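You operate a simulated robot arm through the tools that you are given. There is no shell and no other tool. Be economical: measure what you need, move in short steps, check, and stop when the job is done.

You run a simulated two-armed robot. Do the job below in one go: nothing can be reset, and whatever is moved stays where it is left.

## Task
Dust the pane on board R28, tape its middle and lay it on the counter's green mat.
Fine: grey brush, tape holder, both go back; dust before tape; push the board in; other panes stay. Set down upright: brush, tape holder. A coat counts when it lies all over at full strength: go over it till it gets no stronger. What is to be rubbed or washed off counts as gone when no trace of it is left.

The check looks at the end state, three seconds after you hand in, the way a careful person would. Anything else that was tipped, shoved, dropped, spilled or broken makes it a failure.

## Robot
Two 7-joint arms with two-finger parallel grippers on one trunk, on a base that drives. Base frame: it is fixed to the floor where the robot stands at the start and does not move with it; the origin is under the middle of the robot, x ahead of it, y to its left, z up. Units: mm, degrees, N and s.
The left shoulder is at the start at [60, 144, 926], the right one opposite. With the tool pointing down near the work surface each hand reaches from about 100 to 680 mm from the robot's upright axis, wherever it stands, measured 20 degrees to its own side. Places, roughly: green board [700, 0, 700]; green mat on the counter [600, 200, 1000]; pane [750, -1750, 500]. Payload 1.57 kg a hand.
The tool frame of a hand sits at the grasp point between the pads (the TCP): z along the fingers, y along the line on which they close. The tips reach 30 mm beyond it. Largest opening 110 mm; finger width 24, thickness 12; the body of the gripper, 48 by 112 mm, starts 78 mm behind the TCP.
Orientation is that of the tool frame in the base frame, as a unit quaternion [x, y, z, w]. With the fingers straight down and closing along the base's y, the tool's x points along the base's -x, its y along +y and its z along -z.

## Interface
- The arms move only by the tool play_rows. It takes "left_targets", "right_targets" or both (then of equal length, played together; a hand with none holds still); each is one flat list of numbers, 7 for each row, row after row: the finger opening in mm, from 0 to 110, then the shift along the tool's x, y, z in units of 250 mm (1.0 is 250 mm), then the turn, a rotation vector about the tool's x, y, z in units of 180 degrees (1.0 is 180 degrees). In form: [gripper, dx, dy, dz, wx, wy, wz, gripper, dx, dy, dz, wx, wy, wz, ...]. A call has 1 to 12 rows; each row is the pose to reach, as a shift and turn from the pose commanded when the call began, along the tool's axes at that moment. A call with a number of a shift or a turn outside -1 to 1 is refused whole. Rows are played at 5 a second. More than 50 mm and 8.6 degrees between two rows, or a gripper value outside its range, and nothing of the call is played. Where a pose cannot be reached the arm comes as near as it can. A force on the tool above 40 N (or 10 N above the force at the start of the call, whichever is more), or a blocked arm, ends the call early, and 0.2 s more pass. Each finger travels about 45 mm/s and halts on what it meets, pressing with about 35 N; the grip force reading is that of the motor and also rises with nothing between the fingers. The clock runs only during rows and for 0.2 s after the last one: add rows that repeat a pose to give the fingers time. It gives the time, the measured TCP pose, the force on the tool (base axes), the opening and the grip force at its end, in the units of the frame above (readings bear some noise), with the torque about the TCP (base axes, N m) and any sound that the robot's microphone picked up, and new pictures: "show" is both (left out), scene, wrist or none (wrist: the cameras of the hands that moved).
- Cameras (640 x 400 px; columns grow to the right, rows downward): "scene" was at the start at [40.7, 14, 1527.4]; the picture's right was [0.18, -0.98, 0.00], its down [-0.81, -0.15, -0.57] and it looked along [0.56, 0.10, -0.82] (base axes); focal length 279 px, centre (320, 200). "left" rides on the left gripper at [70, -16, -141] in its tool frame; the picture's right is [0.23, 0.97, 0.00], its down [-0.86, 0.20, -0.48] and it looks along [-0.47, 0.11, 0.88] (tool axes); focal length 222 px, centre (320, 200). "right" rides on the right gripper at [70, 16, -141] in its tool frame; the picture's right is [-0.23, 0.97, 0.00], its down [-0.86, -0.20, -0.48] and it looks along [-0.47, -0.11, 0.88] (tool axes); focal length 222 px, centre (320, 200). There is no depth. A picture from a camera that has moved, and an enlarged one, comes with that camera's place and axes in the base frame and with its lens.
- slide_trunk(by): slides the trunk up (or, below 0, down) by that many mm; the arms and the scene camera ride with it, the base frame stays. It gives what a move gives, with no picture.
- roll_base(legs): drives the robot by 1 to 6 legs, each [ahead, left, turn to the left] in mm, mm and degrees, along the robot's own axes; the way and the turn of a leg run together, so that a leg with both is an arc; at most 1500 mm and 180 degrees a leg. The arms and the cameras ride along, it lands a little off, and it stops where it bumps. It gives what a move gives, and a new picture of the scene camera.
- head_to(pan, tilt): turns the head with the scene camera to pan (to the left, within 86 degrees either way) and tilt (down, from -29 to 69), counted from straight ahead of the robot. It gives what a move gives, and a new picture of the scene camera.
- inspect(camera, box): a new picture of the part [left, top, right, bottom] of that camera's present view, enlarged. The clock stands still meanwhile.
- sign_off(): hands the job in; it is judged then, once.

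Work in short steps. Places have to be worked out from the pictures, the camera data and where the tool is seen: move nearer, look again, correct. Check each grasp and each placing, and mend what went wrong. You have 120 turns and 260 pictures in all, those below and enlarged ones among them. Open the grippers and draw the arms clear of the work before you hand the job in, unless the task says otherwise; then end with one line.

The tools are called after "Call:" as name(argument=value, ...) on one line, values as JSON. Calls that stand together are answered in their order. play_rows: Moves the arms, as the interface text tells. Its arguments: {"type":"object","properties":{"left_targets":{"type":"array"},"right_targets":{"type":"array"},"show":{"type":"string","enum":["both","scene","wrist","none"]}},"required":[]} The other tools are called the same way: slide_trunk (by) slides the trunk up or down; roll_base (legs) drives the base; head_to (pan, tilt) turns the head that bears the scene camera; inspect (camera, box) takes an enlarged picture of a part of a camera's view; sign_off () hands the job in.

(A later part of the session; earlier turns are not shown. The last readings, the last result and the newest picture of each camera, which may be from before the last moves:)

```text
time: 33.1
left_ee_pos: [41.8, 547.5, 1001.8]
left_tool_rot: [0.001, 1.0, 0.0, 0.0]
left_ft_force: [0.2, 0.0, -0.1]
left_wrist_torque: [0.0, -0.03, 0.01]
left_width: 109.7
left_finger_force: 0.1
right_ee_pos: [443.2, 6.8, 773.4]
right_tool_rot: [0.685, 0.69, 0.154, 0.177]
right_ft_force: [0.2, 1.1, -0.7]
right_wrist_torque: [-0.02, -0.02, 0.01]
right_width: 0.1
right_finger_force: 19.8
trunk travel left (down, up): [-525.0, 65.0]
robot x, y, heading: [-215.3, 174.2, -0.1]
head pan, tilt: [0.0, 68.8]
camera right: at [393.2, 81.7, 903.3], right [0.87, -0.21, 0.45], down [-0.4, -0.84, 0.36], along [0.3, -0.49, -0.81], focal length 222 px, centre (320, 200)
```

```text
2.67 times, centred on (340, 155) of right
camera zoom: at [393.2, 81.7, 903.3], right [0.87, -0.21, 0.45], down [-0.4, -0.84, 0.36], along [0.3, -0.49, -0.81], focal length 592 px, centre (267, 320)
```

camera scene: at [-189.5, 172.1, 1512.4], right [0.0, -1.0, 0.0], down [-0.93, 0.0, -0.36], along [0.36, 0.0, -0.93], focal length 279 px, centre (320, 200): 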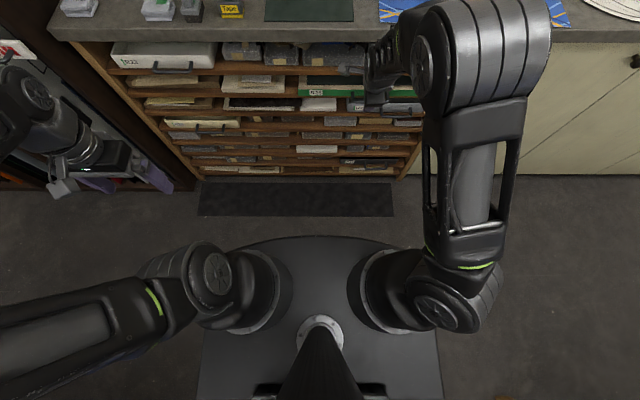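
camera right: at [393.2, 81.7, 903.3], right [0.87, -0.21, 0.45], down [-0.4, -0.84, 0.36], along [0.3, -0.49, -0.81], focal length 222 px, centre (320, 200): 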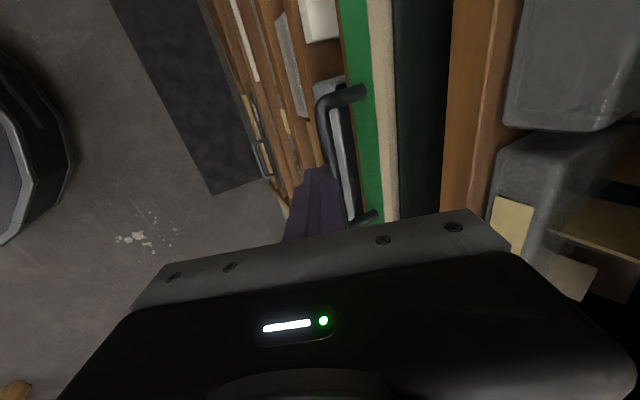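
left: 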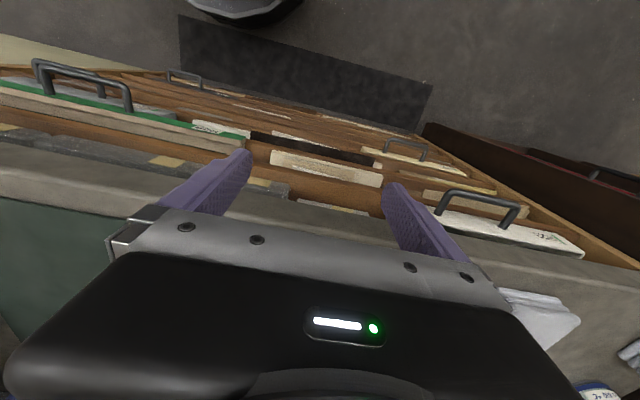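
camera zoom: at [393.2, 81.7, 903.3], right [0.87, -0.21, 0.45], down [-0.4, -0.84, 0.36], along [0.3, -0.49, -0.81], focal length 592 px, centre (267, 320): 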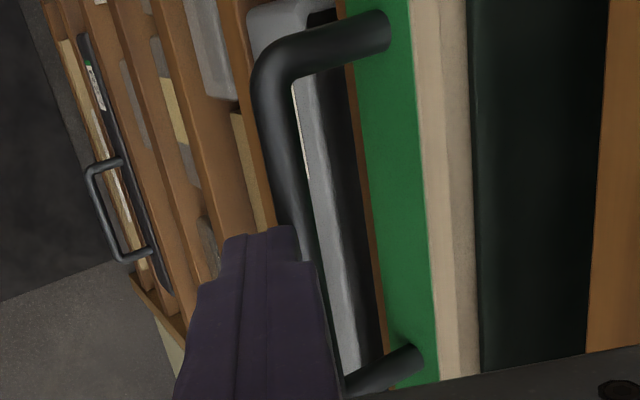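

The fingers were ~15 mm too shallow; re-triangulating puts the bar near (465, z 754). I reopen after backing off, then go in deeper and close.

Call:
play_rows(right_targets=[0, 0, 0, -0.1, 0, 0, 0, 20, 0, 0, -0.16, 0, 0, 0, 40, 0, 0, -0.16, 0, 0, 0, 40, 0, 0, -0.16, 0, 0, 0, 40, 0, 0, -0.05, 0, 0, 0, 40, 0, 0, 0.03, 0, 0, 0, 40, 0, 0, 0.065, 0, 0, 0, 40, 0, 0, 0.065, 0, 0, 0], show="wrist")

Call:
inspect(camera="right", box=[220, 80, 460, 230])

```text
time: 34.9
left_ee_pos: [42.0, 546.1, 1000.8]
left_tool_rot: [0.001, 1.0, 0.0, -0.001]
left_ft_force: [0.3, 0.0, 0.5]
left_wrist_torque: [-0.04, -0.01, 0.0]
left_width: 110.1
left_finger_force: 0.2
right_ee_pos: [450.3, 6.1, 760.2]
right_tool_rot: [0.684, 0.691, 0.154, 0.178]
right_ft_force: [0.8, 0.6, 0.2]
right_wrist_torque: [0.0, -0.05, -0.01]
right_width: 40.1
right_finger_force: 0.1
trunk travel left (down, up): [-525.0, 65.0]
robot x, y, heading: [-215.7, 170.8, 0.1]
head pan, tilt: [0.0, 68.8]
camera right: at [400.6, 80.4, 890.0], right [0.87, -0.21, 0.45], down [-0.4, -0.84, 0.36], along [0.3, -0.49, -0.81], focal length 222 px, centre (320, 200)
```

right: 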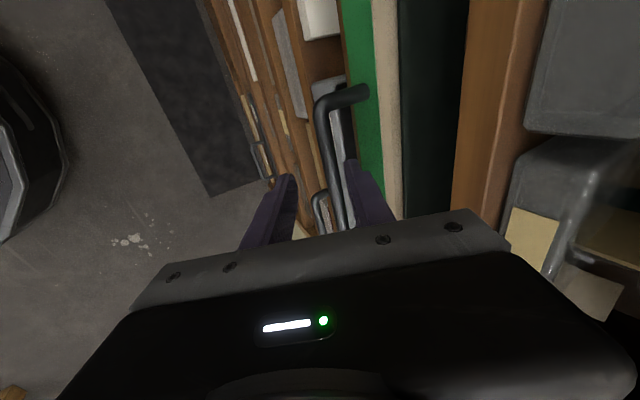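

```text
2.67 times, centred on (340, 155) of right
camera zoom: at [400.6, 80.4, 890.0], right [0.87, -0.21, 0.45], down [-0.4, -0.84, 0.36], along [0.3, -0.49, -0.81], focal length 592 px, centre (267, 320)
```

zoom: 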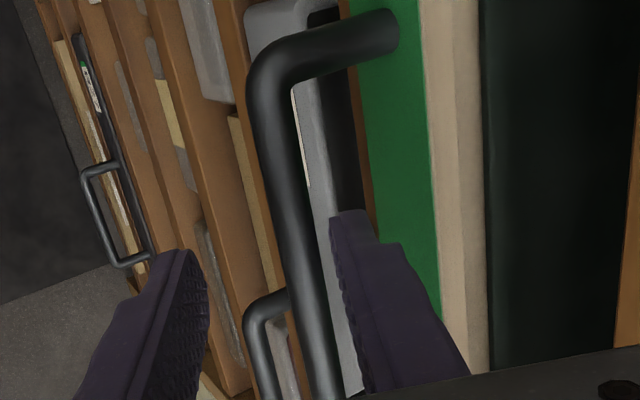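

The bar now lies between the fingers. I go 8 mm deeper and close.

Call:
play_rows(right_targets=[40, 0, 0, 0.032, 0, 0, 0, 20, 0, 0, 0.032, 0, 0, 0, 0, 0, 0, 0.032, 0, 0, 0, 0, 0, 0, 0.032, 0, 0, 0, 0, 0, 0, 0.032, 0, 0, 0], show="wrist")

```text
time: 36.1
left_ee_pos: [40.9, 546.2, 1002.4]
left_tool_rot: [0.0, 1.0, 0.0, 0.001]
left_ft_force: [0.7, 0.3, -0.4]
left_wrist_torque: [0.03, -0.01, 0.01]
left_width: 110.1
left_finger_force: 0.0
right_ee_pos: [455.0, 5.9, 754.2]
right_tool_rot: [0.685, 0.689, 0.156, 0.179]
right_ft_force: [2.9, -0.2, 15.0]
right_wrist_torque: [0.43, -0.11, -0.54]
right_width: 12.2
right_finger_force: 28.9
trunk travel left (down, up): [-525.0, 65.0]
robot x, y, heading: [-211.5, 171.1, 0.1]
head pan, tilt: [0.0, 68.8]
camera right: at [403.4, 80.9, 884.4], right [0.87, -0.21, 0.45], down [-0.4, -0.84, 0.36], along [0.31, -0.49, -0.81], focal length 222 px, centre (320, 200)
```

right: 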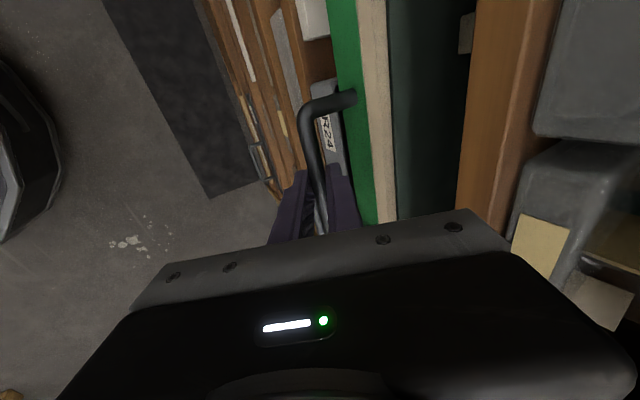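

Gripped (12 mm bar). I pull the board out 120 mm as a first step.

Call:
play_rows(right_targets=[0, 0, -0.07, -0.036, 0, 0, 0, 0, 0, -0.142, -0.073, 0, 0, 0, 0, 0, -0.213, -0.109, 0, 0, 0, 0, 0, -0.285, -0.146, 0, 0, 0, 0, 0, -0.356, -0.182, 0, 0, 0, 0, 0, -0.427, -0.218, 0, 0, 0], show="both")

```text
time: 37.5
left_ee_pos: [41.9, 545.6, 1002.7]
left_tool_rot: [0.001, 1.0, 0.0, 0.0]
left_ft_force: [0.2, -0.4, 1.0]
left_wrist_torque: [0.04, 0.01, 0.01]
left_width: 110.0
left_finger_force: 0.2
right_ee_pos: [332.9, 5.7, 755.3]
right_tool_rot: [0.684, 0.69, 0.154, 0.179]
right_ft_force: [-1.2, -5.0, 23.2]
right_wrist_torque: [0.58, -0.16, -0.5]
right_width: 11.8
right_finger_force: 29.3
trunk travel left (down, up): [-525.0, 65.0]
robot x, y, heading: [-216.6, 170.3, -0.0]
head pan, tilt: [0.0, 68.8]
camera scene: at [-191.8, 171.9, 1512.5], right [0.0, -1.0, 0.0], down [-0.93, 0.0, -0.36], along [0.36, 0.0, -0.93], focal length 279 px, centre (320, 200)
camera right: at [283.2, 81.2, 884.3], right [0.87, -0.21, 0.45], down [-0.4, -0.84, 0.36], along [0.3, -0.49, -0.81], focal length 222 px, centre (320, 200)
```

scene: 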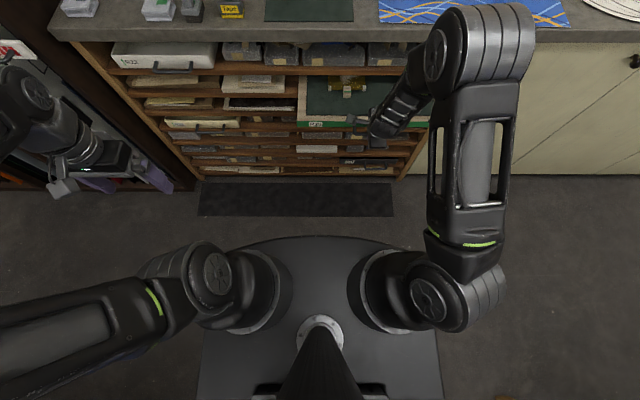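
right: 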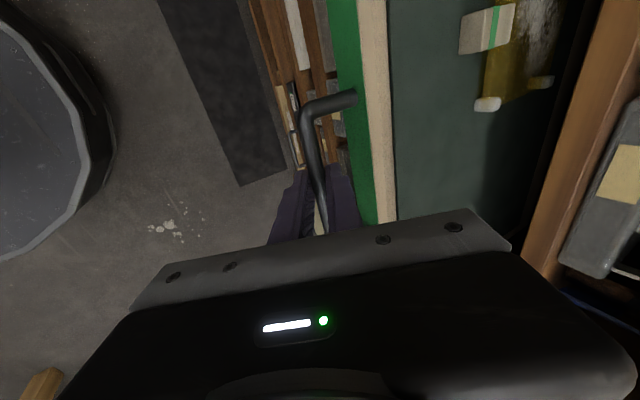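

The amber pane is appearing, with a white grip block and corner feet. I keep pulling, 110 mm more.

Call:
play_rows(right_targets=[0, 0, -0.07, -0.036, 0, 0, 0, 0, 0, -0.142, -0.073, 0, 0, 0, 0, 0, -0.213, -0.109, 0, 0, 0, 0, 0, -0.285, -0.146, 0, 0, 0, 0, 0, -0.356, -0.182, 0, 0, 0, 0, 0, -0.4, -0.205, 0, 0, 0], show="both")

Call:
inspect(camera="scene", box=[270, 30, 450, 150])

```text
time: 38.9
left_ee_pos: [40.3, 548.0, 1002.3]
left_tool_rot: [0.0, 1.0, -0.001, 0.0]
left_ft_force: [0.0, 1.0, 0.3]
left_wrist_torque: [-0.02, 0.01, -0.02]
left_width: 110.0
left_finger_force: 0.1
right_ee_pos: [224.2, 7.1, 753.3]
right_tool_rot: [0.683, 0.691, 0.154, 0.179]
right_ft_force: [2.8, -3.3, 32.3]
right_wrist_torque: [0.46, -0.22, -0.53]
right_width: 12.0
right_finger_force: 29.6
trunk travel left (down, up): [-525.0, 65.0]
robot x, y, heading: [-217.7, 173.6, 0.1]
head pan, tilt: [0.0, 68.8]
camera scene: at [-191.7, 172.5, 1512.6], right [0.0, -1.0, 0.0], down [-0.93, 0.0, -0.36], along [0.36, 0.0, -0.93], focal length 279 px, centre (320, 200)
camera right: at [173.3, 81.5, 883.1], right [0.87, -0.21, 0.45], down [-0.39, -0.84, 0.36], along [0.31, -0.49, -0.81], focal length 222 px, centre (320, 200)
```

scene: 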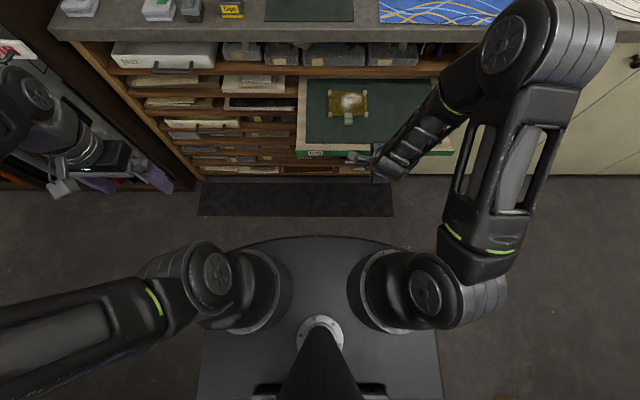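
right: 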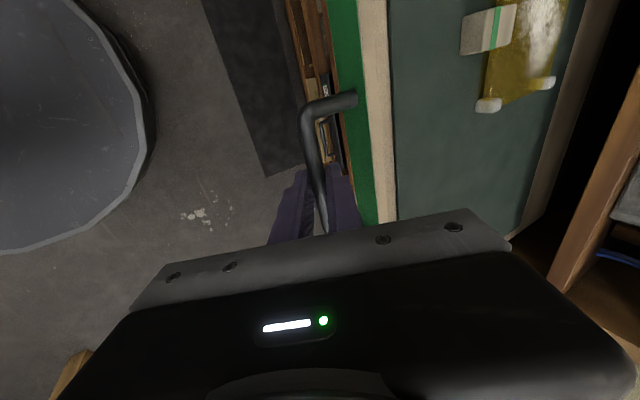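

```text
3.33 times, centred on (360, 90) of scene
camera zoom: at [-191.7, 172.5, 1512.6], right [0.0, -1.0, 0.0], down [-0.93, 0.0, -0.36], along [0.36, 0.0, -0.93], focal length 930 px, centre (187, 567)
```

zoom: 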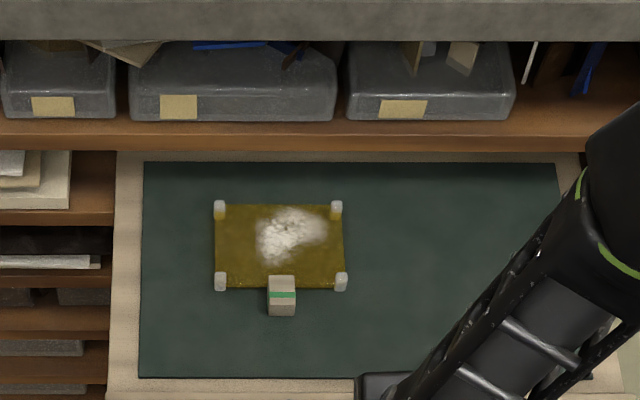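

Board R28 is well out: dusty pane at about (437,80,765) with its grip block at (377,81). I release the handle, back off, and move the right arm up and to the right out of the way.

Call:
play_rows(right_targets=[36, 0, 0, 0, 0, 0, 0, 36, 0, 0, 0, 0, 0, 0, 36, 0, 0, -0.15, 0, 0, 0, 36, 0, 0, -0.3, 0, 0, 0, 36, 0, 0, -0.44, 0, 0, 0, 36, -0.16, 0.045, -0.53, 0, 0, 0, 36, -0.33, 0.09, -0.62, 0, 0, 0, 36, -0.49, 0.135, -0.7, 0, 0, 0, 36, -0.66, 0.18, -0.79, 0, 0, 0, 36, -0.82, 0.225, -0.88, 0, 0, 0, 36, -0.98, 0.27, -0.97, 0, 0, 0, 36, -0.98, 0.27, -0.97, 0, 0, 0], show="both")

```text
time: 41.5
left_ee_pos: [41.6, 547.2, 1001.4]
left_tool_rot: [0.0, 1.0, 0.0, -0.001]
left_ft_force: [-0.5, 0.0, 0.4]
left_wrist_torque: [-0.04, -0.01, -0.01]
left_width: 109.9
left_finger_force: 0.1
right_ee_pos: [171.1, -231.9, 1007.7]
right_tool_rot: [0.685, 0.69, 0.152, 0.176]
right_ft_force: [-0.1, -0.1, -0.3]
right_wrist_torque: [0.0, 0.01, 0.03]
right_width: 35.9
right_finger_force: 0.0
right hand out of reach, approached as far as the arm can: row 4, 5, 6, 7, 8
trunk travel left (down, up): [-525.0, 65.0]
robot x, y, heading: [-216.5, 169.6, 0.2]
head pan, tilt: [0.0, 68.8]
camera scene: at [-189.5, 172.3, 1512.4], right [0.0, -1.0, 0.0], down [-0.93, 0.0, -0.36], along [0.36, 0.0, -0.93], focal length 279 px, centre (320, 200)
camera right: at [119.9, -157.2, 1138.2], right [0.87, -0.21, 0.45], down [-0.4, -0.84, 0.36], along [0.3, -0.49, -0.82], focal length 222 px, centre (320, 200)
```

scene: 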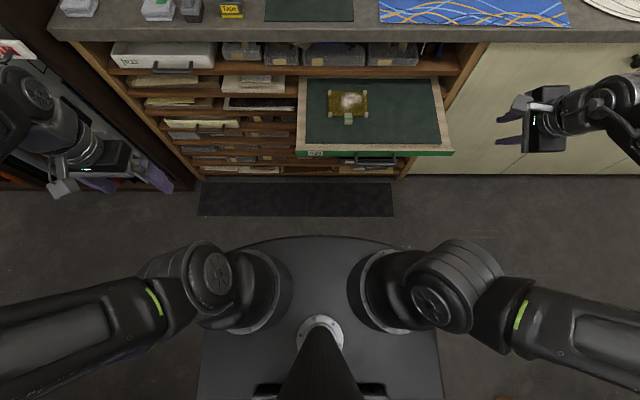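
right: 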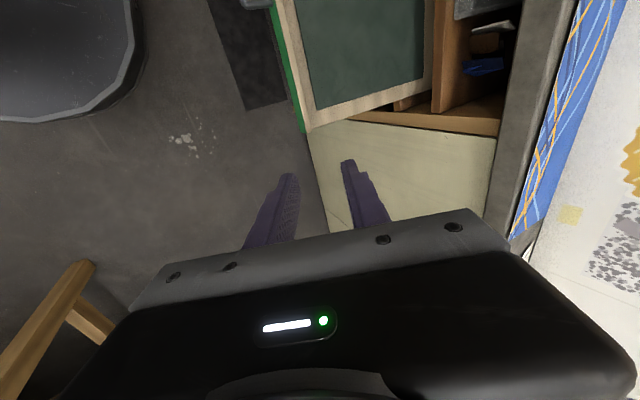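

The pane and board are clear. I drive to about (-60,120), from where the left hand should reach the tools, pane and mat.

Call:
roll_base(legs=[[155, -50, 0]])

Call:
head_to(pan=30, tilt=48)

Call:
inspect(camera="scene", box=[200, 80, 400, 200])

```text
time: 42.9
left_ee_pos: [199.1, 495.9, 1001.0]
left_tool_rot: [0.0, 1.0, -0.001, -0.001]
left_ft_force: [0.6, -1.0, 0.0]
left_wrist_torque: [0.01, 0.02, 0.02]
left_width: 109.9
left_finger_force: 0.1
right_ee_pos: [326.0, -281.6, 1007.5]
right_tool_rot: [0.685, 0.69, 0.152, 0.177]
right_ft_force: [0.6, -0.2, -0.1]
right_wrist_torque: [0.06, 0.03, -0.01]
right_width: 35.9
right_finger_force: 0.1
trunk travel left (down, up): [-525.0, 65.0]
robot x, y, heading: [-58.9, 125.1, 0.1]
head pan, tilt: [0.0, 68.8]
camera scene: at [-32.6, 122.3, 1512.3], right [0.0, -1.0, 0.0], down [-0.93, 0.0, -0.36], along [0.36, 0.0, -0.93], focal length 279 px, centre (320, 200)
```

scene: 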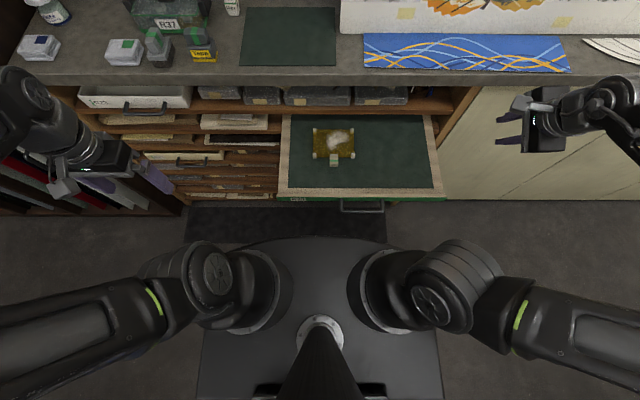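

```text
time: 43.9
left_ee_pos: [197.4, 497.4, 1000.4]
left_tool_rot: [0.001, 1.0, -0.001, 0.0]
left_ft_force: [-0.1, 0.0, 0.7]
left_wrist_torque: [-0.03, 0.0, -0.01]
left_width: 109.8
left_finger_force: 0.0
right_ee_pos: [325.1, -281.9, 1006.9]
right_tool_rot: [0.685, 0.69, 0.154, 0.177]
right_ft_force: [-0.2, -0.5, 0.1]
right_wrist_torque: [0.01, 0.01, -0.05]
right_width: 36.2
right_finger_force: 0.0
trunk travel left (down, up): [-525.0, 65.0]
robot x, y, heading: [-58.3, 123.4, 0.2]
head pan, tilt: [30.0, 48.0]
camera scene: at [-21.8, 162.1, 1537.0], right [0.5, -0.87, 0.0], down [-0.64, -0.37, -0.67], along [0.58, 0.33, -0.74], focal length 279 px, centre (320, 200)
```

scene: 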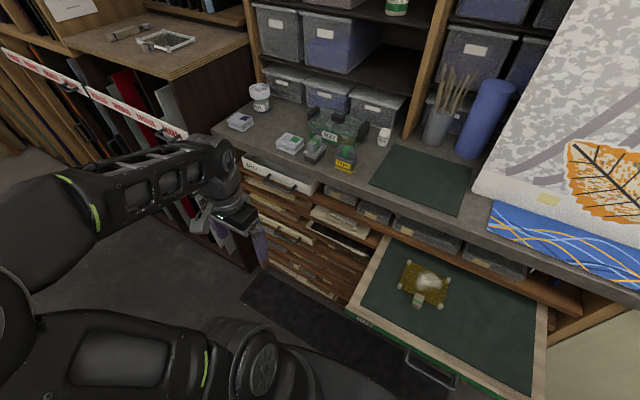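

```text
3.20 times, centred on (300, 140) of scene
camera zoom: at [-21.8, 162.1, 1537.0], right [0.5, -0.87, 0.0], down [-0.64, -0.37, -0.67], along [0.58, 0.33, -0.74], focal length 893 px, centre (384, 392)
```

zoom: 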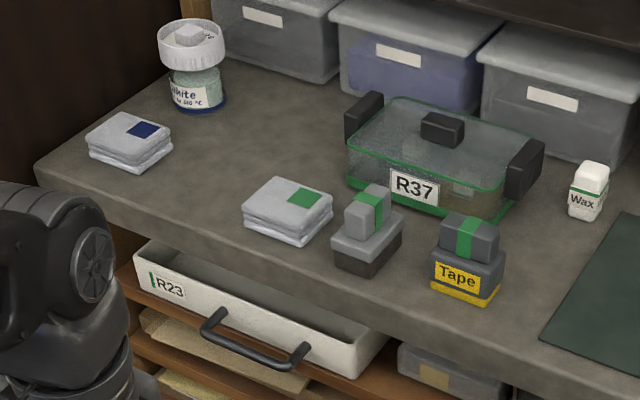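

Tape holder ≈ (555,404), brush ≈ (540,500) on the counter (top z≈990). I raise the left hand and bring it near for a close wrist view.

Call:
play_rows(left_targets=[110, 0, 0, -0.18, 0, 0, 0, 110, 0, 0, -0.36, 0, 0, 0, 110, 0, 0, -0.54, 0, 0, 0, 110, -0.19, 0, -0.54, 0, 0, 0, 110, -0.38, 0, -0.54, 0, 0, 0, 110, -0.57, 0, -0.54, 0, 0, 0, 110, -0.76, 0, -0.54, 0, 0, 0, 110, -0.95, 0, -0.54, 0, 0, 0, 110, -0.95, 0, -0.54, 0, 0, 0], show="wrist")

Call:
inspect(camera="left", box=[180, 60, 480, 240])

```text
time: 45.9
left_ee_pos: [412.9, 488.8, 1107.9]
left_tool_rot: [0.001, 1.0, 0.001, 0.003]
left_ft_force: [0.9, 0.4, -0.9]
left_wrist_torque: [0.0, 0.01, 0.0]
left_width: 110.2
left_finger_force: 0.0
left hand out of reach, approached as far as the arm can: row 3, 4, 5, 6, 7, 8, 9
right_ee_pos: [325.0, -282.3, 1007.4]
right_tool_rot: [0.685, 0.69, 0.153, 0.178]
right_ft_force: [-0.2, -0.1, -0.6]
right_wrist_torque: [0.03, -0.02, 0.01]
right_width: 35.9
right_finger_force: 0.0
trunk travel left (down, up): [-525.0, 65.0]
robot x, y, heading: [-59.7, 124.4, 0.0]
head pan, tilt: [30.0, 48.0]
camera left: at [342.3, 473.3, 1248.6], right [-0.23, 0.97, 0.0], down [0.85, 0.2, 0.48], along [0.47, 0.11, -0.88], focal length 222 px, centre (320, 200)
```

left: 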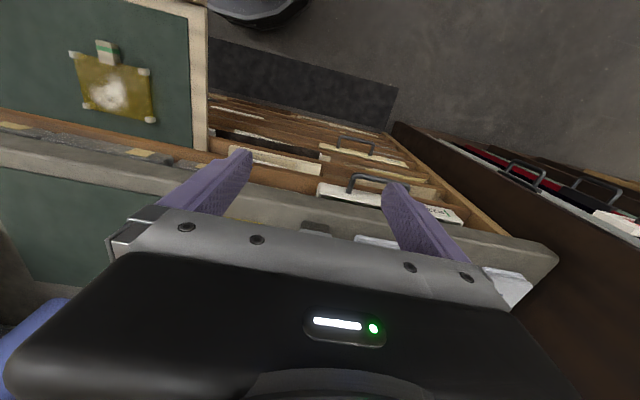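

```text
2.13 times, centred on (330, 150) of left
camera zoom: at [342.3, 473.3, 1248.6], right [-0.23, 0.97, 0.0], down [0.85, 0.2, 0.48], along [0.47, 0.11, -0.88], focal length 474 px, centre (299, 307)
```

zoom: 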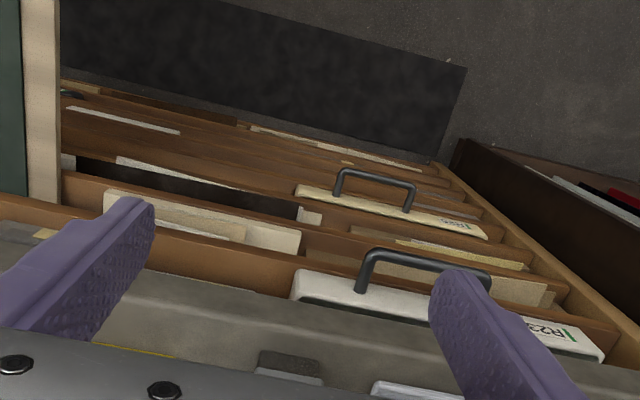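

Corner measurements put the brush at centre (558,508) and the tape holder at (572,408), both about 60×45 mm, handles ~1055 high. I raise the trunk and drive closer so the left hand reaches over them.

Call:
slide_trunk(by=60)

Call:
roll_base(legs=[[60, 100, 0]])

Call:
inspect(camera="scene", box=[240, 80, 440, 200])

```text
time: 46.9
left_ee_pos: [412.7, 488.9, 1167.5]
left_tool_rot: [0.0, 1.0, 0.0, 0.001]
left_ft_force: [-0.4, 0.4, 0.0]
left_wrist_torque: [-0.01, -0.02, -0.01]
left_width: 109.8
left_finger_force: 0.1
right_ee_pos: [325.1, -282.6, 1068.3]
right_tool_rot: [0.686, 0.689, 0.153, 0.178]
right_ft_force: [0.5, -0.1, 0.4]
right_wrist_torque: [0.01, 0.06, 0.0]
right_width: 36.0
right_finger_force: 0.1
trunk travel left (down, up): [-585.0, 5.0]
robot x, y, heading: [-61.6, 122.1, -0.3]
head pan, tilt: [30.0, 48.0]
```

```text
time: 48.1
left_ee_pos: [474.8, 591.2, 1167.8]
left_tool_rot: [0.001, 1.0, 0.0, 0.001]
left_ft_force: [0.3, 0.3, 0.1]
left_wrist_torque: [-0.04, 0.0, 0.04]
left_width: 109.9
left_finger_force: 0.1
right_ee_pos: [385.4, -179.9, 1068.1]
right_tool_rot: [0.685, 0.69, 0.152, 0.177]
right_ft_force: [-1.2, 1.0, 0.2]
right_wrist_torque: [0.0, 0.01, 0.0]
right_width: 36.1
right_finger_force: 0.0
trunk travel left (down, up): [-585.0, 5.0]
robot x, y, heading: [2.3, 225.1, 0.2]
head pan, tilt: [30.0, 48.0]
camera scene: at [39.3, 264.6, 1597.0], right [0.5, -0.87, 0.0], down [-0.64, -0.37, -0.67], along [0.58, 0.33, -0.74], focal length 279 px, centre (320, 200)
```

scene: 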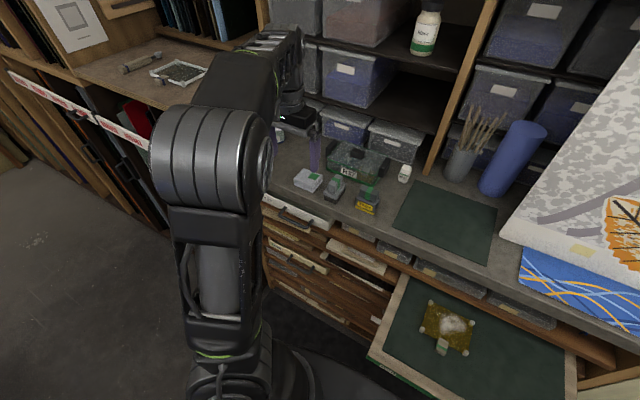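

```text
3.20 times, centred on (340, 140) of scene
camera zoom: at [39.3, 264.6, 1597.0], right [0.5, -0.87, 0.0], down [-0.64, -0.37, -0.67], along [0.58, 0.33, -0.74], focal length 893 px, centre (256, 392)
```

zoom: 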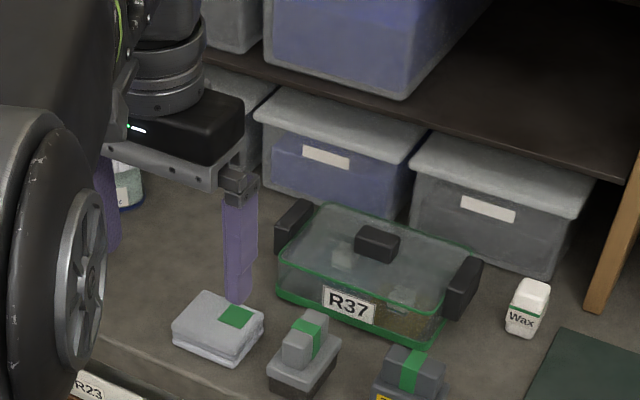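

Brush handle re-measured at (552–558, 508). I bring the left hand above it at z 1110 with 60 mm opening.

Call:
play_rows(left_targets=[90, -0.11, -0.11, 0.05, 0, 0, 0, 75, -0.22, -0.22, 0.1, 0, 0, 0, 60, -0.32, -0.332, 0.16, 0, 0, 0, 60, -0.32, -0.332, 0.232, 0, 0, 0, 60, -0.32, -0.332, 0.232, 0, 0, 0], show="both")

Call:
inspect(camera="left", box=[220, 100, 420, 220])

Call:
inspect(camera="scene", box=[240, 100, 440, 240])

```text
time: 49.3
left_ee_pos: [536.9, 498.0, 1109.3]
left_tool_rot: [0.001, 1.0, 0.002, 0.003]
left_ft_force: [-0.2, -0.6, -0.2]
left_wrist_torque: [0.0, -0.01, -0.03]
left_width: 60.1
left_finger_force: 0.0
left hand out of reach, approached as far as the arm can: row 1, 2, 3, 4, 5
right_ee_pos: [385.6, -182.1, 1067.4]
right_tool_rot: [0.685, 0.69, 0.154, 0.177]
right_ft_force: [-0.6, -0.3, 0.5]
right_wrist_torque: [-0.01, 0.01, 0.0]
right_width: 36.1
right_finger_force: 0.1
trunk travel left (down, up): [-585.0, 5.0]
robot x, y, heading: [-2.9, 222.7, -0.1]
head pan, tilt: [30.0, 48.0]
camera scene: at [38.4, 262.6, 1597.1], right [0.5, -0.87, 0.0], down [-0.64, -0.37, -0.67], along [0.58, 0.34, -0.74], focal length 279 px, centre (320, 200)
camera left: at [465.7, 482.2, 1249.9], right [-0.22, 0.97, 0.0], down [0.85, 0.2, 0.48], along [0.47, 0.11, -0.88], focal length 222 px, centre (320, 200)
```

scene: 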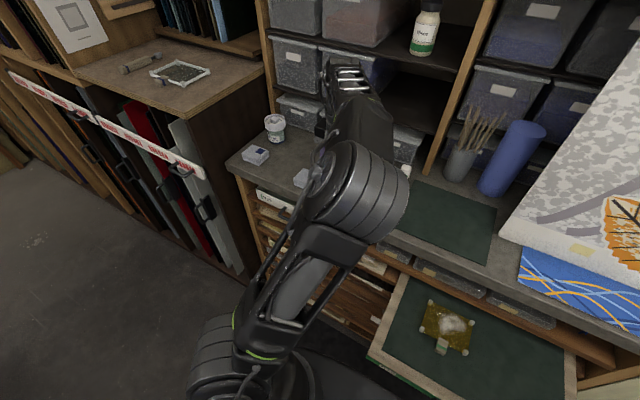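
left: 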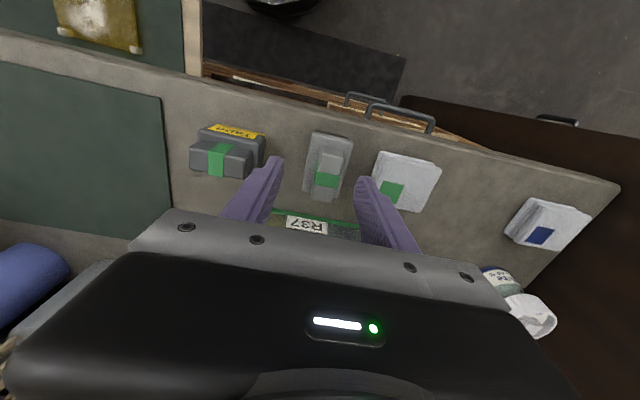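

```text
3.20 times, centred on (320, 160) of left
camera zoom: at [465.7, 482.2, 1249.9], right [-0.22, 0.97, 0.0], down [0.85, 0.2, 0.48], along [0.47, 0.11, -0.88], focal length 711 px, centre (320, 328)
```

zoom: 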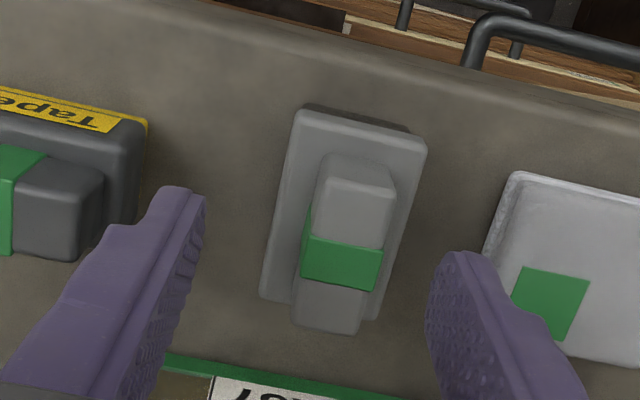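

```text
2.86 times, centred on (340, 170) of scene
camera zoom: at [38.4, 262.6, 1597.1], right [0.5, -0.87, 0.0], down [-0.64, -0.37, -0.67], along [0.58, 0.34, -0.74], focal length 798 px, centre (263, 286)
```

zoom: 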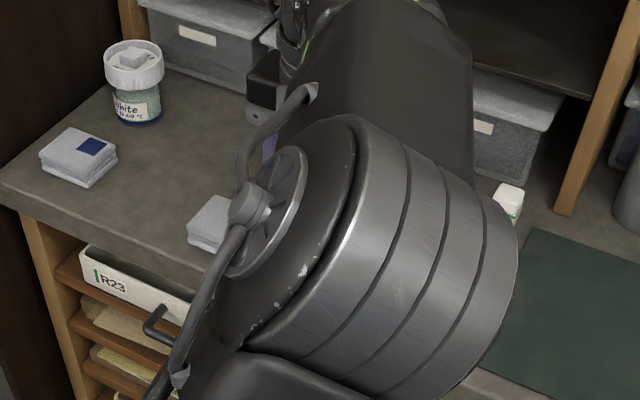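

Clear view: handle centre (550,509), ~22 mm wide in y, 50 long in x. I drive 25 mm forward for reach, then descend and grip at z≈1062.

Call:
roll_base(legs=[[25, 15, 0]])

```text
time: 50.1
left_ee_pos: [563.2, 514.4, 1107.3]
left_tool_rot: [0.002, 1.0, 0.001, 0.003]
left_ft_force: [0.9, 0.3, 0.6]
left_wrist_torque: [0.0, 0.06, 0.03]
left_width: 60.2
left_finger_force: 0.1
right_ee_pos: [412.3, -165.1, 1066.7]
right_tool_rot: [0.685, 0.69, 0.153, 0.177]
right_ft_force: [-0.6, 0.5, -0.2]
right_wrist_torque: [-0.03, 0.02, 0.0]
right_width: 36.0
right_finger_force: 0.1
trunk travel left (down, up): [-585.0, 5.0]
robot x, y, heading: [26.7, 238.5, -0.0]
head pan, tilt: [30.0, 48.0]
camera scene: at [65.7, 279.2, 1597.0], right [0.5, -0.87, 0.0], down [-0.64, -0.37, -0.67], along [0.58, 0.33, -0.74], focal length 279 px, centre (320, 200)
```

scene: 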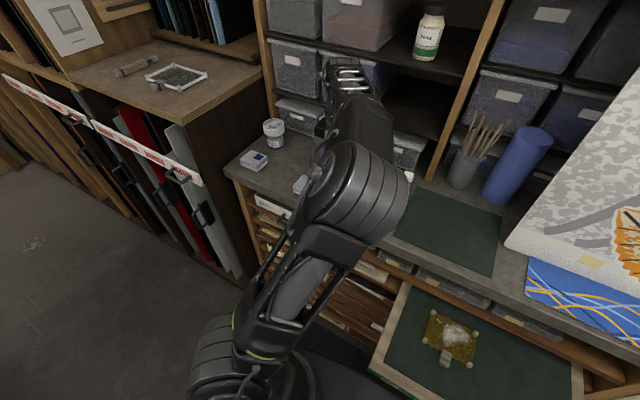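

I make a small test step to see whether commanded and measured poses agree before descending.

Call:
play_rows(left_targets=[60, 0.03, -0.01, 0.06, 0, 0, 0, 60, 0.03, -0.01, 0.06, 0, 0, 0], show="wrist")

```text
time: 50.8
left_ee_pos: [553.9, 509.8, 1095.5]
left_tool_rot: [0.002, 1.0, 0.001, 0.003]
left_ft_force: [0.2, -0.7, 0.3]
left_wrist_torque: [-0.02, -0.01, -0.02]
left_width: 59.9
left_finger_force: 0.0
right_ee_pos: [409.5, -167.3, 1068.2]
right_tool_rot: [0.685, 0.689, 0.153, 0.178]
right_ft_force: [-0.3, 0.1, 0.4]
right_wrist_torque: [0.0, 0.01, -0.02]
right_width: 36.1
right_finger_force: 0.0
trunk travel left (down, up): [-585.0, 5.0]
robot x, y, heading: [25.1, 236.8, 0.1]
head pan, tilt: [30.0, 48.0]
camera left: at [483.7, 494.9, 1236.1], right [-0.22, 0.97, 0.0], down [0.85, 0.2, 0.48], along [0.47, 0.11, -0.88], focal length 222 px, centre (320, 200)
```

left: 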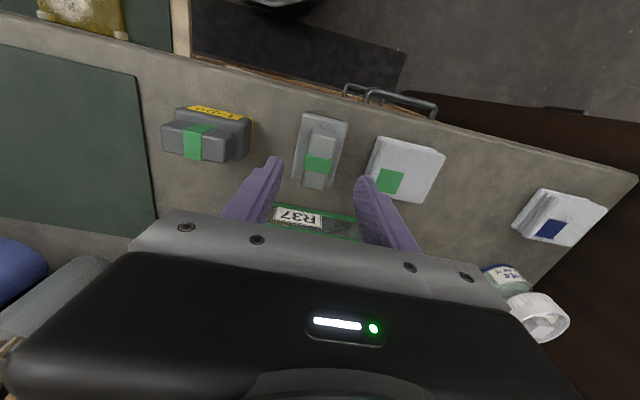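

Pose agrees. I descend to z≈1064 centred on the handle and close.

Call:
play_rows(left_targets=[60, 0.02, -0.006, 0.06, 0, 0, 0, 60, 0.02, -0.006, 0.124, 0, 0, 0, 60, 0.02, -0.006, 0.124, 0, 0, 0, 10, 0.02, -0.006, 0.124, 0, 0, 0, 10, 0.02, -0.006, 0.124, 0, 0, 0, 10, 0.02, -0.006, 0.124, 0, 0, 0, 10, 0.02, -0.006, 0.124, 0, 0, 0], show="wrist")

Call:
inspect(camera="left", box=[220, 100, 420, 220])

```text
time: 52.4
left_ee_pos: [548.1, 510.1, 1064.4]
left_tool_rot: [0.002, 1.0, 0.002, 0.003]
left_ft_force: [-0.3, 0.2, 1.1]
left_wrist_torque: [-0.07, 0.01, 0.04]
left_width: 20.8
left_finger_force: 28.8
right_ee_pos: [410.1, -165.4, 1068.0]
right_tool_rot: [0.685, 0.689, 0.153, 0.178]
right_ft_force: [-0.7, 0.3, 0.0]
right_wrist_torque: [0.02, -0.02, 0.01]
right_width: 35.9
right_finger_force: 0.2
trunk travel left (down, up): [-585.0, 5.0]
robot x, y, heading: [27.7, 238.8, 0.2]
head pan, tilt: [30.0, 48.0]
camera left: at [478.2, 494.4, 1205.3], right [-0.22, 0.97, 0.0], down [0.85, 0.2, 0.48], along [0.47, 0.11, -0.88], focal length 222 px, centre (320, 200)
```

left: 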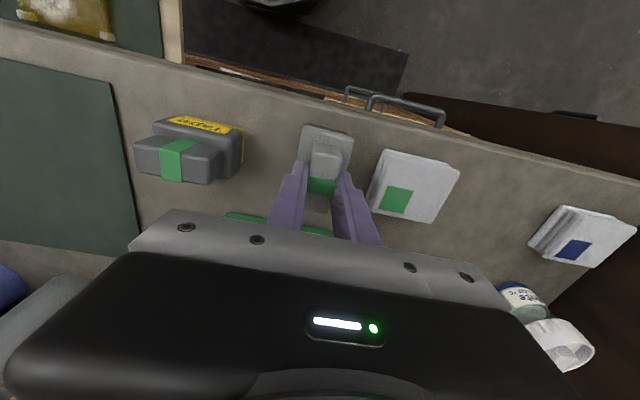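

```text
3.20 times, centred on (320, 160) of left
camera zoom: at [478.2, 494.4, 1205.3], right [-0.22, 0.97, 0.0], down [0.85, 0.2, 0.48], along [0.47, 0.11, -0.88], focal length 711 px, centre (320, 328)
```

zoom: 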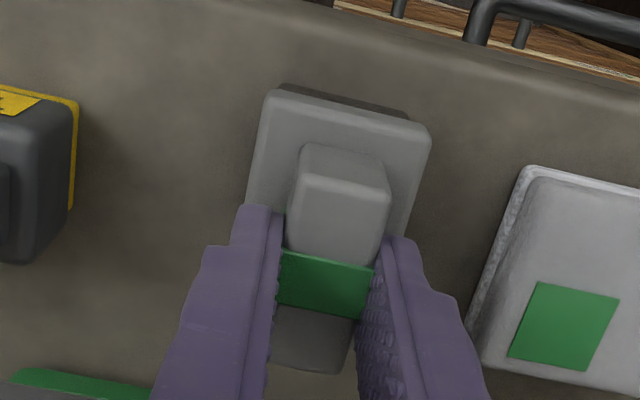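

Brush gripped (20.8 mm), its home recorded as TCP (548,510,1064). I lift it 45 mm and drive back and right toward the pane.

Call:
play_rows(left_targets=[10, 0, 0, -0.09, 0, 0, 0, 10, 0, 0, -0.18, 0, 0, 0, 10, 0, 0, -0.18, 0, 0, 0], show="wrist")

Call:
roll_base(legs=[[-150, 0, 0], [0, -250, 0]])

Call:
head_to(pan=0, tilt=62)

```text
time: 53.1
left_ee_pos: [549.3, 511.3, 1108.2]
left_tool_rot: [0.002, 1.0, 0.001, 0.003]
left_ft_force: [-0.6, 0.3, -0.6]
left_wrist_torque: [0.03, -0.03, -0.01]
left_width: 21.3
left_finger_force: 34.1
right_ee_pos: [409.5, -166.8, 1067.9]
right_tool_rot: [0.685, 0.689, 0.153, 0.178]
right_ft_force: [-0.2, -0.6, -0.1]
right_wrist_torque: [0.0, 0.03, 0.0]
right_width: 35.6
right_finger_force: 0.0
trunk travel left (down, up): [-585.0, 5.0]
robot x, y, heading: [29.6, 240.3, 0.3]
head pan, tilt: [30.0, 48.0]
camera left: at [478.7, 495.3, 1249.5], right [-0.22, 0.97, 0.0], down [0.85, 0.2, 0.48], along [0.47, 0.11, -0.88], focal length 222 px, centre (320, 200)
```

left: 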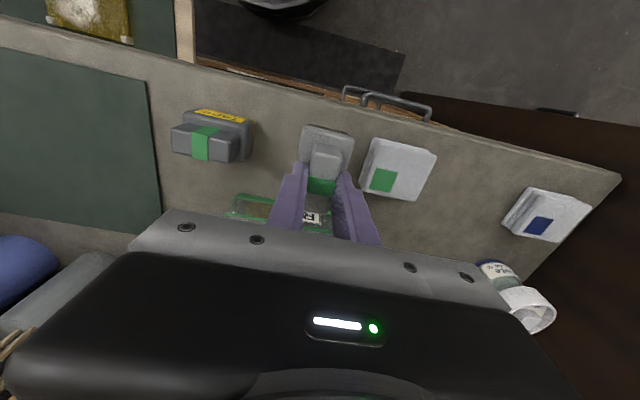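

```text
time: 55.9
left_ee_pos: [402.8, 257.8, 1108.8]
left_tool_rot: [0.002, 1.0, 0.002, 0.003]
left_ft_force: [-0.4, 0.0, -0.2]
left_wrist_torque: [0.04, 0.03, 0.02]
left_width: 21.2
left_finger_force: 34.1
right_ee_pos: [262.5, -418.8, 1067.9]
right_tool_rot: [0.685, 0.689, 0.154, 0.177]
right_ft_force: [0.0, 0.6, -0.1]
right_wrist_torque: [0.03, -0.05, 0.03]
right_width: 36.0
right_finger_force: 0.2
trunk travel left (down, up): [-585.0, 5.0]
robot x, y, heading: [-119.6, -11.3, -0.6]
head pan, tilt: [30.0, 48.0]
camera scene: at [-83.7, 25.5, 1597.1], right [0.5, -0.87, 0.0], down [-0.64, -0.37, -0.67], along [0.58, 0.33, -0.74], focal length 279 px, centre (320, 200)
```

scene: 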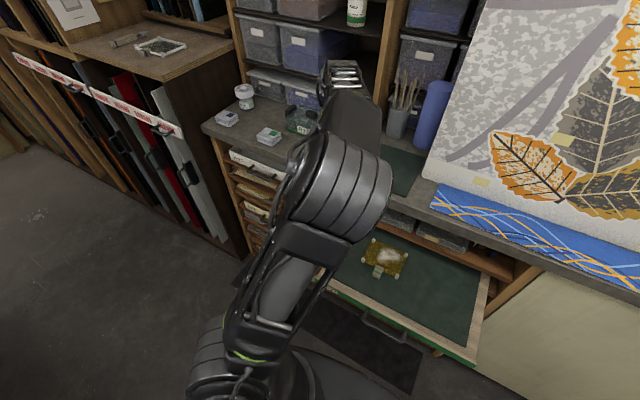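

```text
time: 56.9
left_ee_pos: [401.7, 257.8, 1109.2]
left_tool_rot: [0.003, 1.0, 0.002, 0.003]
left_ft_force: [0.0, 0.7, -1.3]
left_wrist_torque: [0.01, -0.01, 0.0]
left_width: 20.9
left_finger_force: 34.2
right_ee_pos: [261.6, -417.6, 1069.0]
right_tool_rot: [0.686, 0.689, 0.153, 0.178]
right_ft_force: [0.0, -0.3, 0.0]
right_wrist_torque: [-0.03, -0.01, 0.03]
right_width: 36.1
right_finger_force: 0.1
trunk travel left (down, up): [-585.0, 5.0]
robot x, y, heading: [-124.8, -14.0, -0.0]
head pan, tilt: [0.0, 62.0]
camera scene: at [-87.6, -12.5, 1579.5], right [0.0, -1.0, 0.0], down [-0.88, 0.0, -0.47], along [0.47, 0.0, -0.88], focal length 279 px, centre (320, 200)
```

scene: 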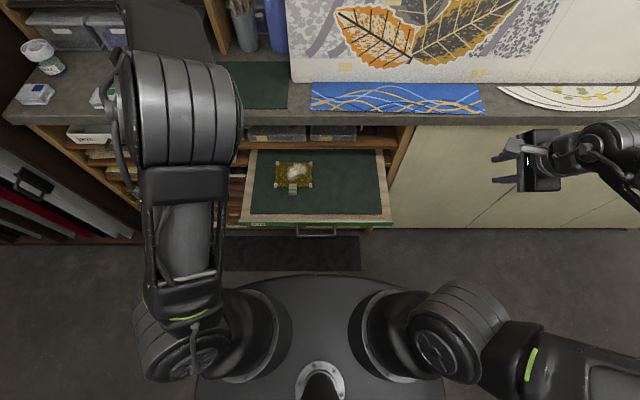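

Pane re-measured at (440,76). I lower the brush to z 900 above it, slightly nearer the robot.

Call:
play_rows(left_targets=[10, 0, -0.12, 0.14, 0, 0, 0, 10, 0, -0.24, 0.28, 0, 0, 0, 10, 0, -0.37, 0.42, 0, 0, 0, 10, 0, -0.49, 0.56, 0, 0, 0, 10, 0, -0.61, 0.7, 0, 0, 0, 10, 0, -0.73, 0.836, 0, 0, 0, 10, 0, -0.73, 0.836, 0, 0, 0], show="both")

Call:
inspect(camera="left", box=[180, 60, 480, 240])

```text
time: 58.5
left_ee_pos: [405.3, 76.4, 896.9]
left_tool_rot: [0.002, 1.0, 0.0, 0.002]
left_ft_force: [-0.5, -0.6, -0.8]
left_wrist_torque: [-0.03, -0.01, 0.01]
left_width: 21.1
left_finger_force: 34.5
right_ee_pos: [262.1, -418.2, 1067.3]
right_tool_rot: [0.686, 0.689, 0.153, 0.178]
right_ft_force: [-0.2, 0.4, -1.0]
right_wrist_torque: [-0.01, 0.01, -0.01]
right_width: 36.0
right_finger_force: 0.2
trunk travel left (down, up): [-585.0, 5.0]
robot x, y, heading: [-123.5, -7.0, -0.2]
head pan, tilt: [0.0, 62.0]
camera scene: at [-88.0, -12.2, 1579.5], right [0.0, -1.0, 0.0], down [-0.88, 0.0, -0.47], along [0.47, 0.0, -0.88], focal length 279 px, centre (320, 200)
camera left: at [334.8, 61.5, 1037.5], right [-0.22, 0.97, 0.0], down [0.85, 0.2, 0.48], along [0.47, 0.11, -0.88], focal length 222 px, centre (320, 200)
```

scene: 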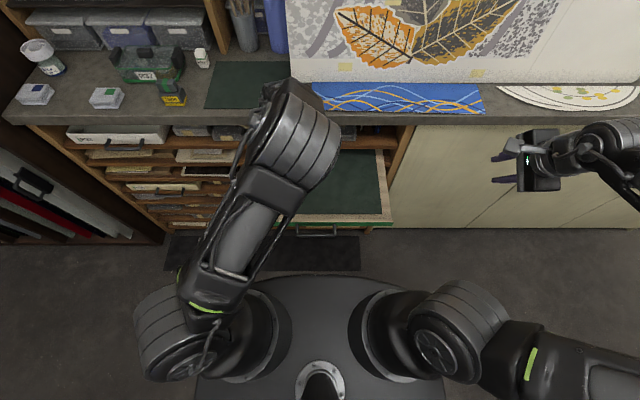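
left: 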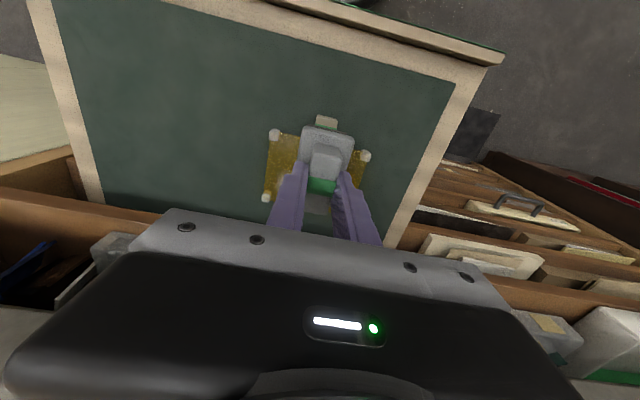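

```text
2.13 times, centred on (330, 150) of left
camera zoom: at [334.8, 61.5, 1037.5], right [-0.22, 0.97, 0.0], down [0.85, 0.2, 0.48], along [0.47, 0.11, -0.88], focal length 474 px, centre (299, 307)
```

zoom: 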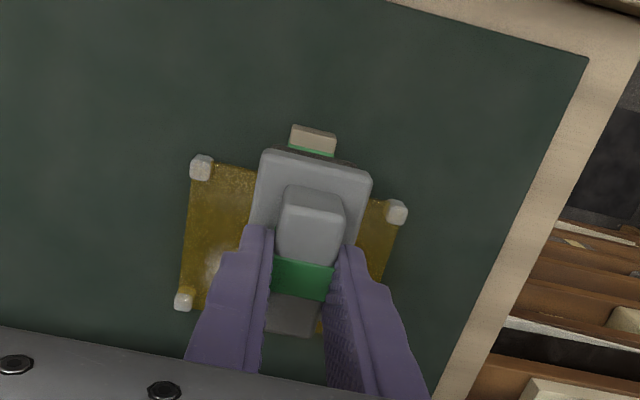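

Corner posts give the pane spanning x 403–488, y 22–135. I centre the brush over it and go down gently, feeling for contact.

Call:
play_rows(left_targets=[10, -0.08, 0.01, 0, 0, 0, 0, 10, -0.15, 0.01, 0, 0, 0, 0, 10, -0.15, 0.01, 0.1, 0, 0, 0, 10, -0.15, 0.01, 0.18, 0, 0, 0, 10, -0.15, 0.01, 0.18, 0, 0, 0], show="both")

Call:
inspect(camera="left", box=[180, 60, 480, 240])

```text
time: 59.7
left_ee_pos: [441.8, 79.2, 853.4]
left_tool_rot: [0.001, 1.0, 0.002, 0.003]
left_ft_force: [0.0, 0.7, -0.3]
left_wrist_torque: [-0.02, -0.01, -0.02]
left_width: 20.9
left_finger_force: 34.1
right_ee_pos: [262.5, -418.0, 1067.5]
right_tool_rot: [0.685, 0.689, 0.153, 0.179]
right_ft_force: [0.2, -0.6, 0.2]
right_wrist_torque: [-0.02, 0.04, 0.02]
right_width: 36.0
right_finger_force: 0.1
trunk travel left (down, up): [-585.0, 5.0]
robot x, y, heading: [-121.8, -14.9, -0.3]
head pan, tilt: [0.0, 62.0]
camera scene: at [-87.8, -12.6, 1579.5], right [0.0, -1.0, 0.0], down [-0.88, 0.0, -0.47], along [0.47, 0.0, -0.88], focal length 279 px, centre (320, 200)
camera left: at [370.9, 63.9, 995.1], right [-0.22, 0.97, 0.0], down [0.85, 0.19, 0.48], along [0.47, 0.11, -0.87], focal length 222 px, centre (320, 200)
```

scene: 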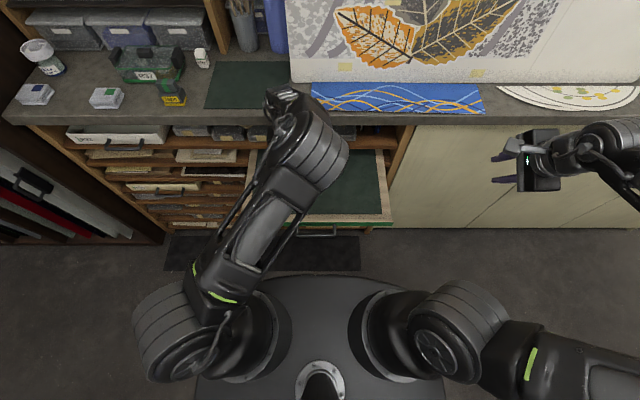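
left: 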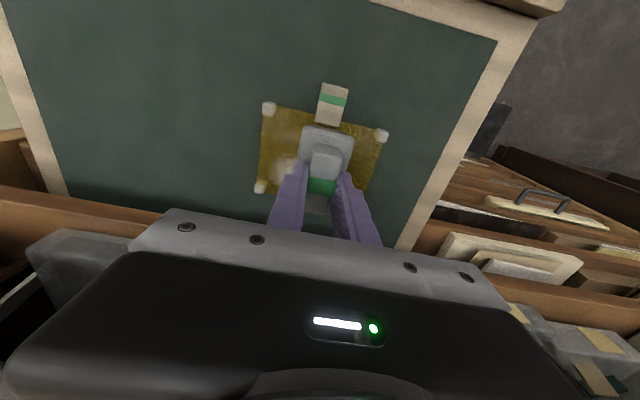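

```text
2.13 times, centred on (330, 150) of left
camera zoom: at [370.9, 63.9, 995.1], right [-0.22, 0.97, 0.0], down [0.85, 0.19, 0.48], along [0.47, 0.11, -0.87], focal length 474 px, centre (299, 307)
```

zoom: 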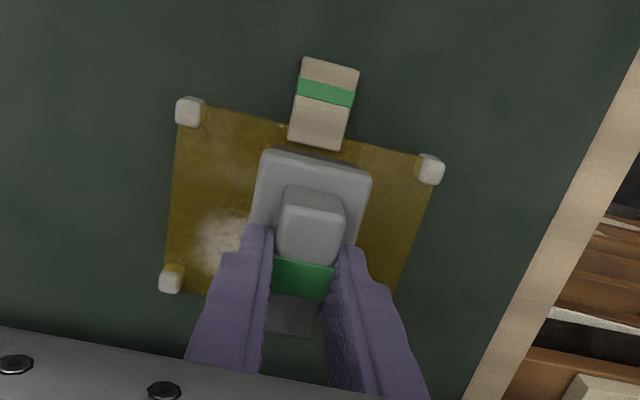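

The pane sits a bit lower and farther than thought (surface ≈735, x 410–503), so counter clearance matters. I check the counter's front edge position.

Call:
inspect(camera="scene", box=[180, 80, 400, 240])

```text
2.50 times, centred on (290, 160) of scene
camera zoom: at [-87.8, -12.6, 1579.5], right [0.0, -1.0, 0.0], down [-0.88, 0.0, -0.47], along [0.47, 0.0, -0.88], focal length 698 px, centre (395, 300)
```

zoom: 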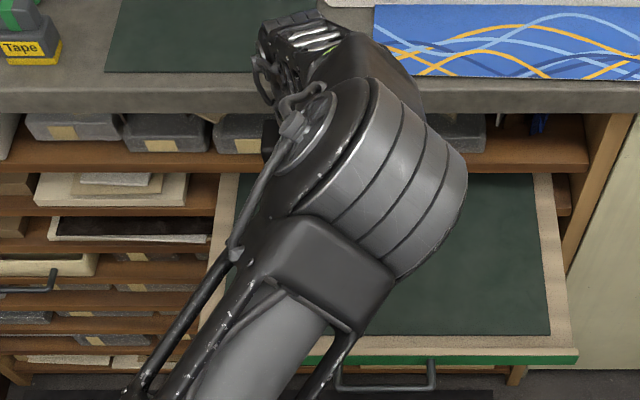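

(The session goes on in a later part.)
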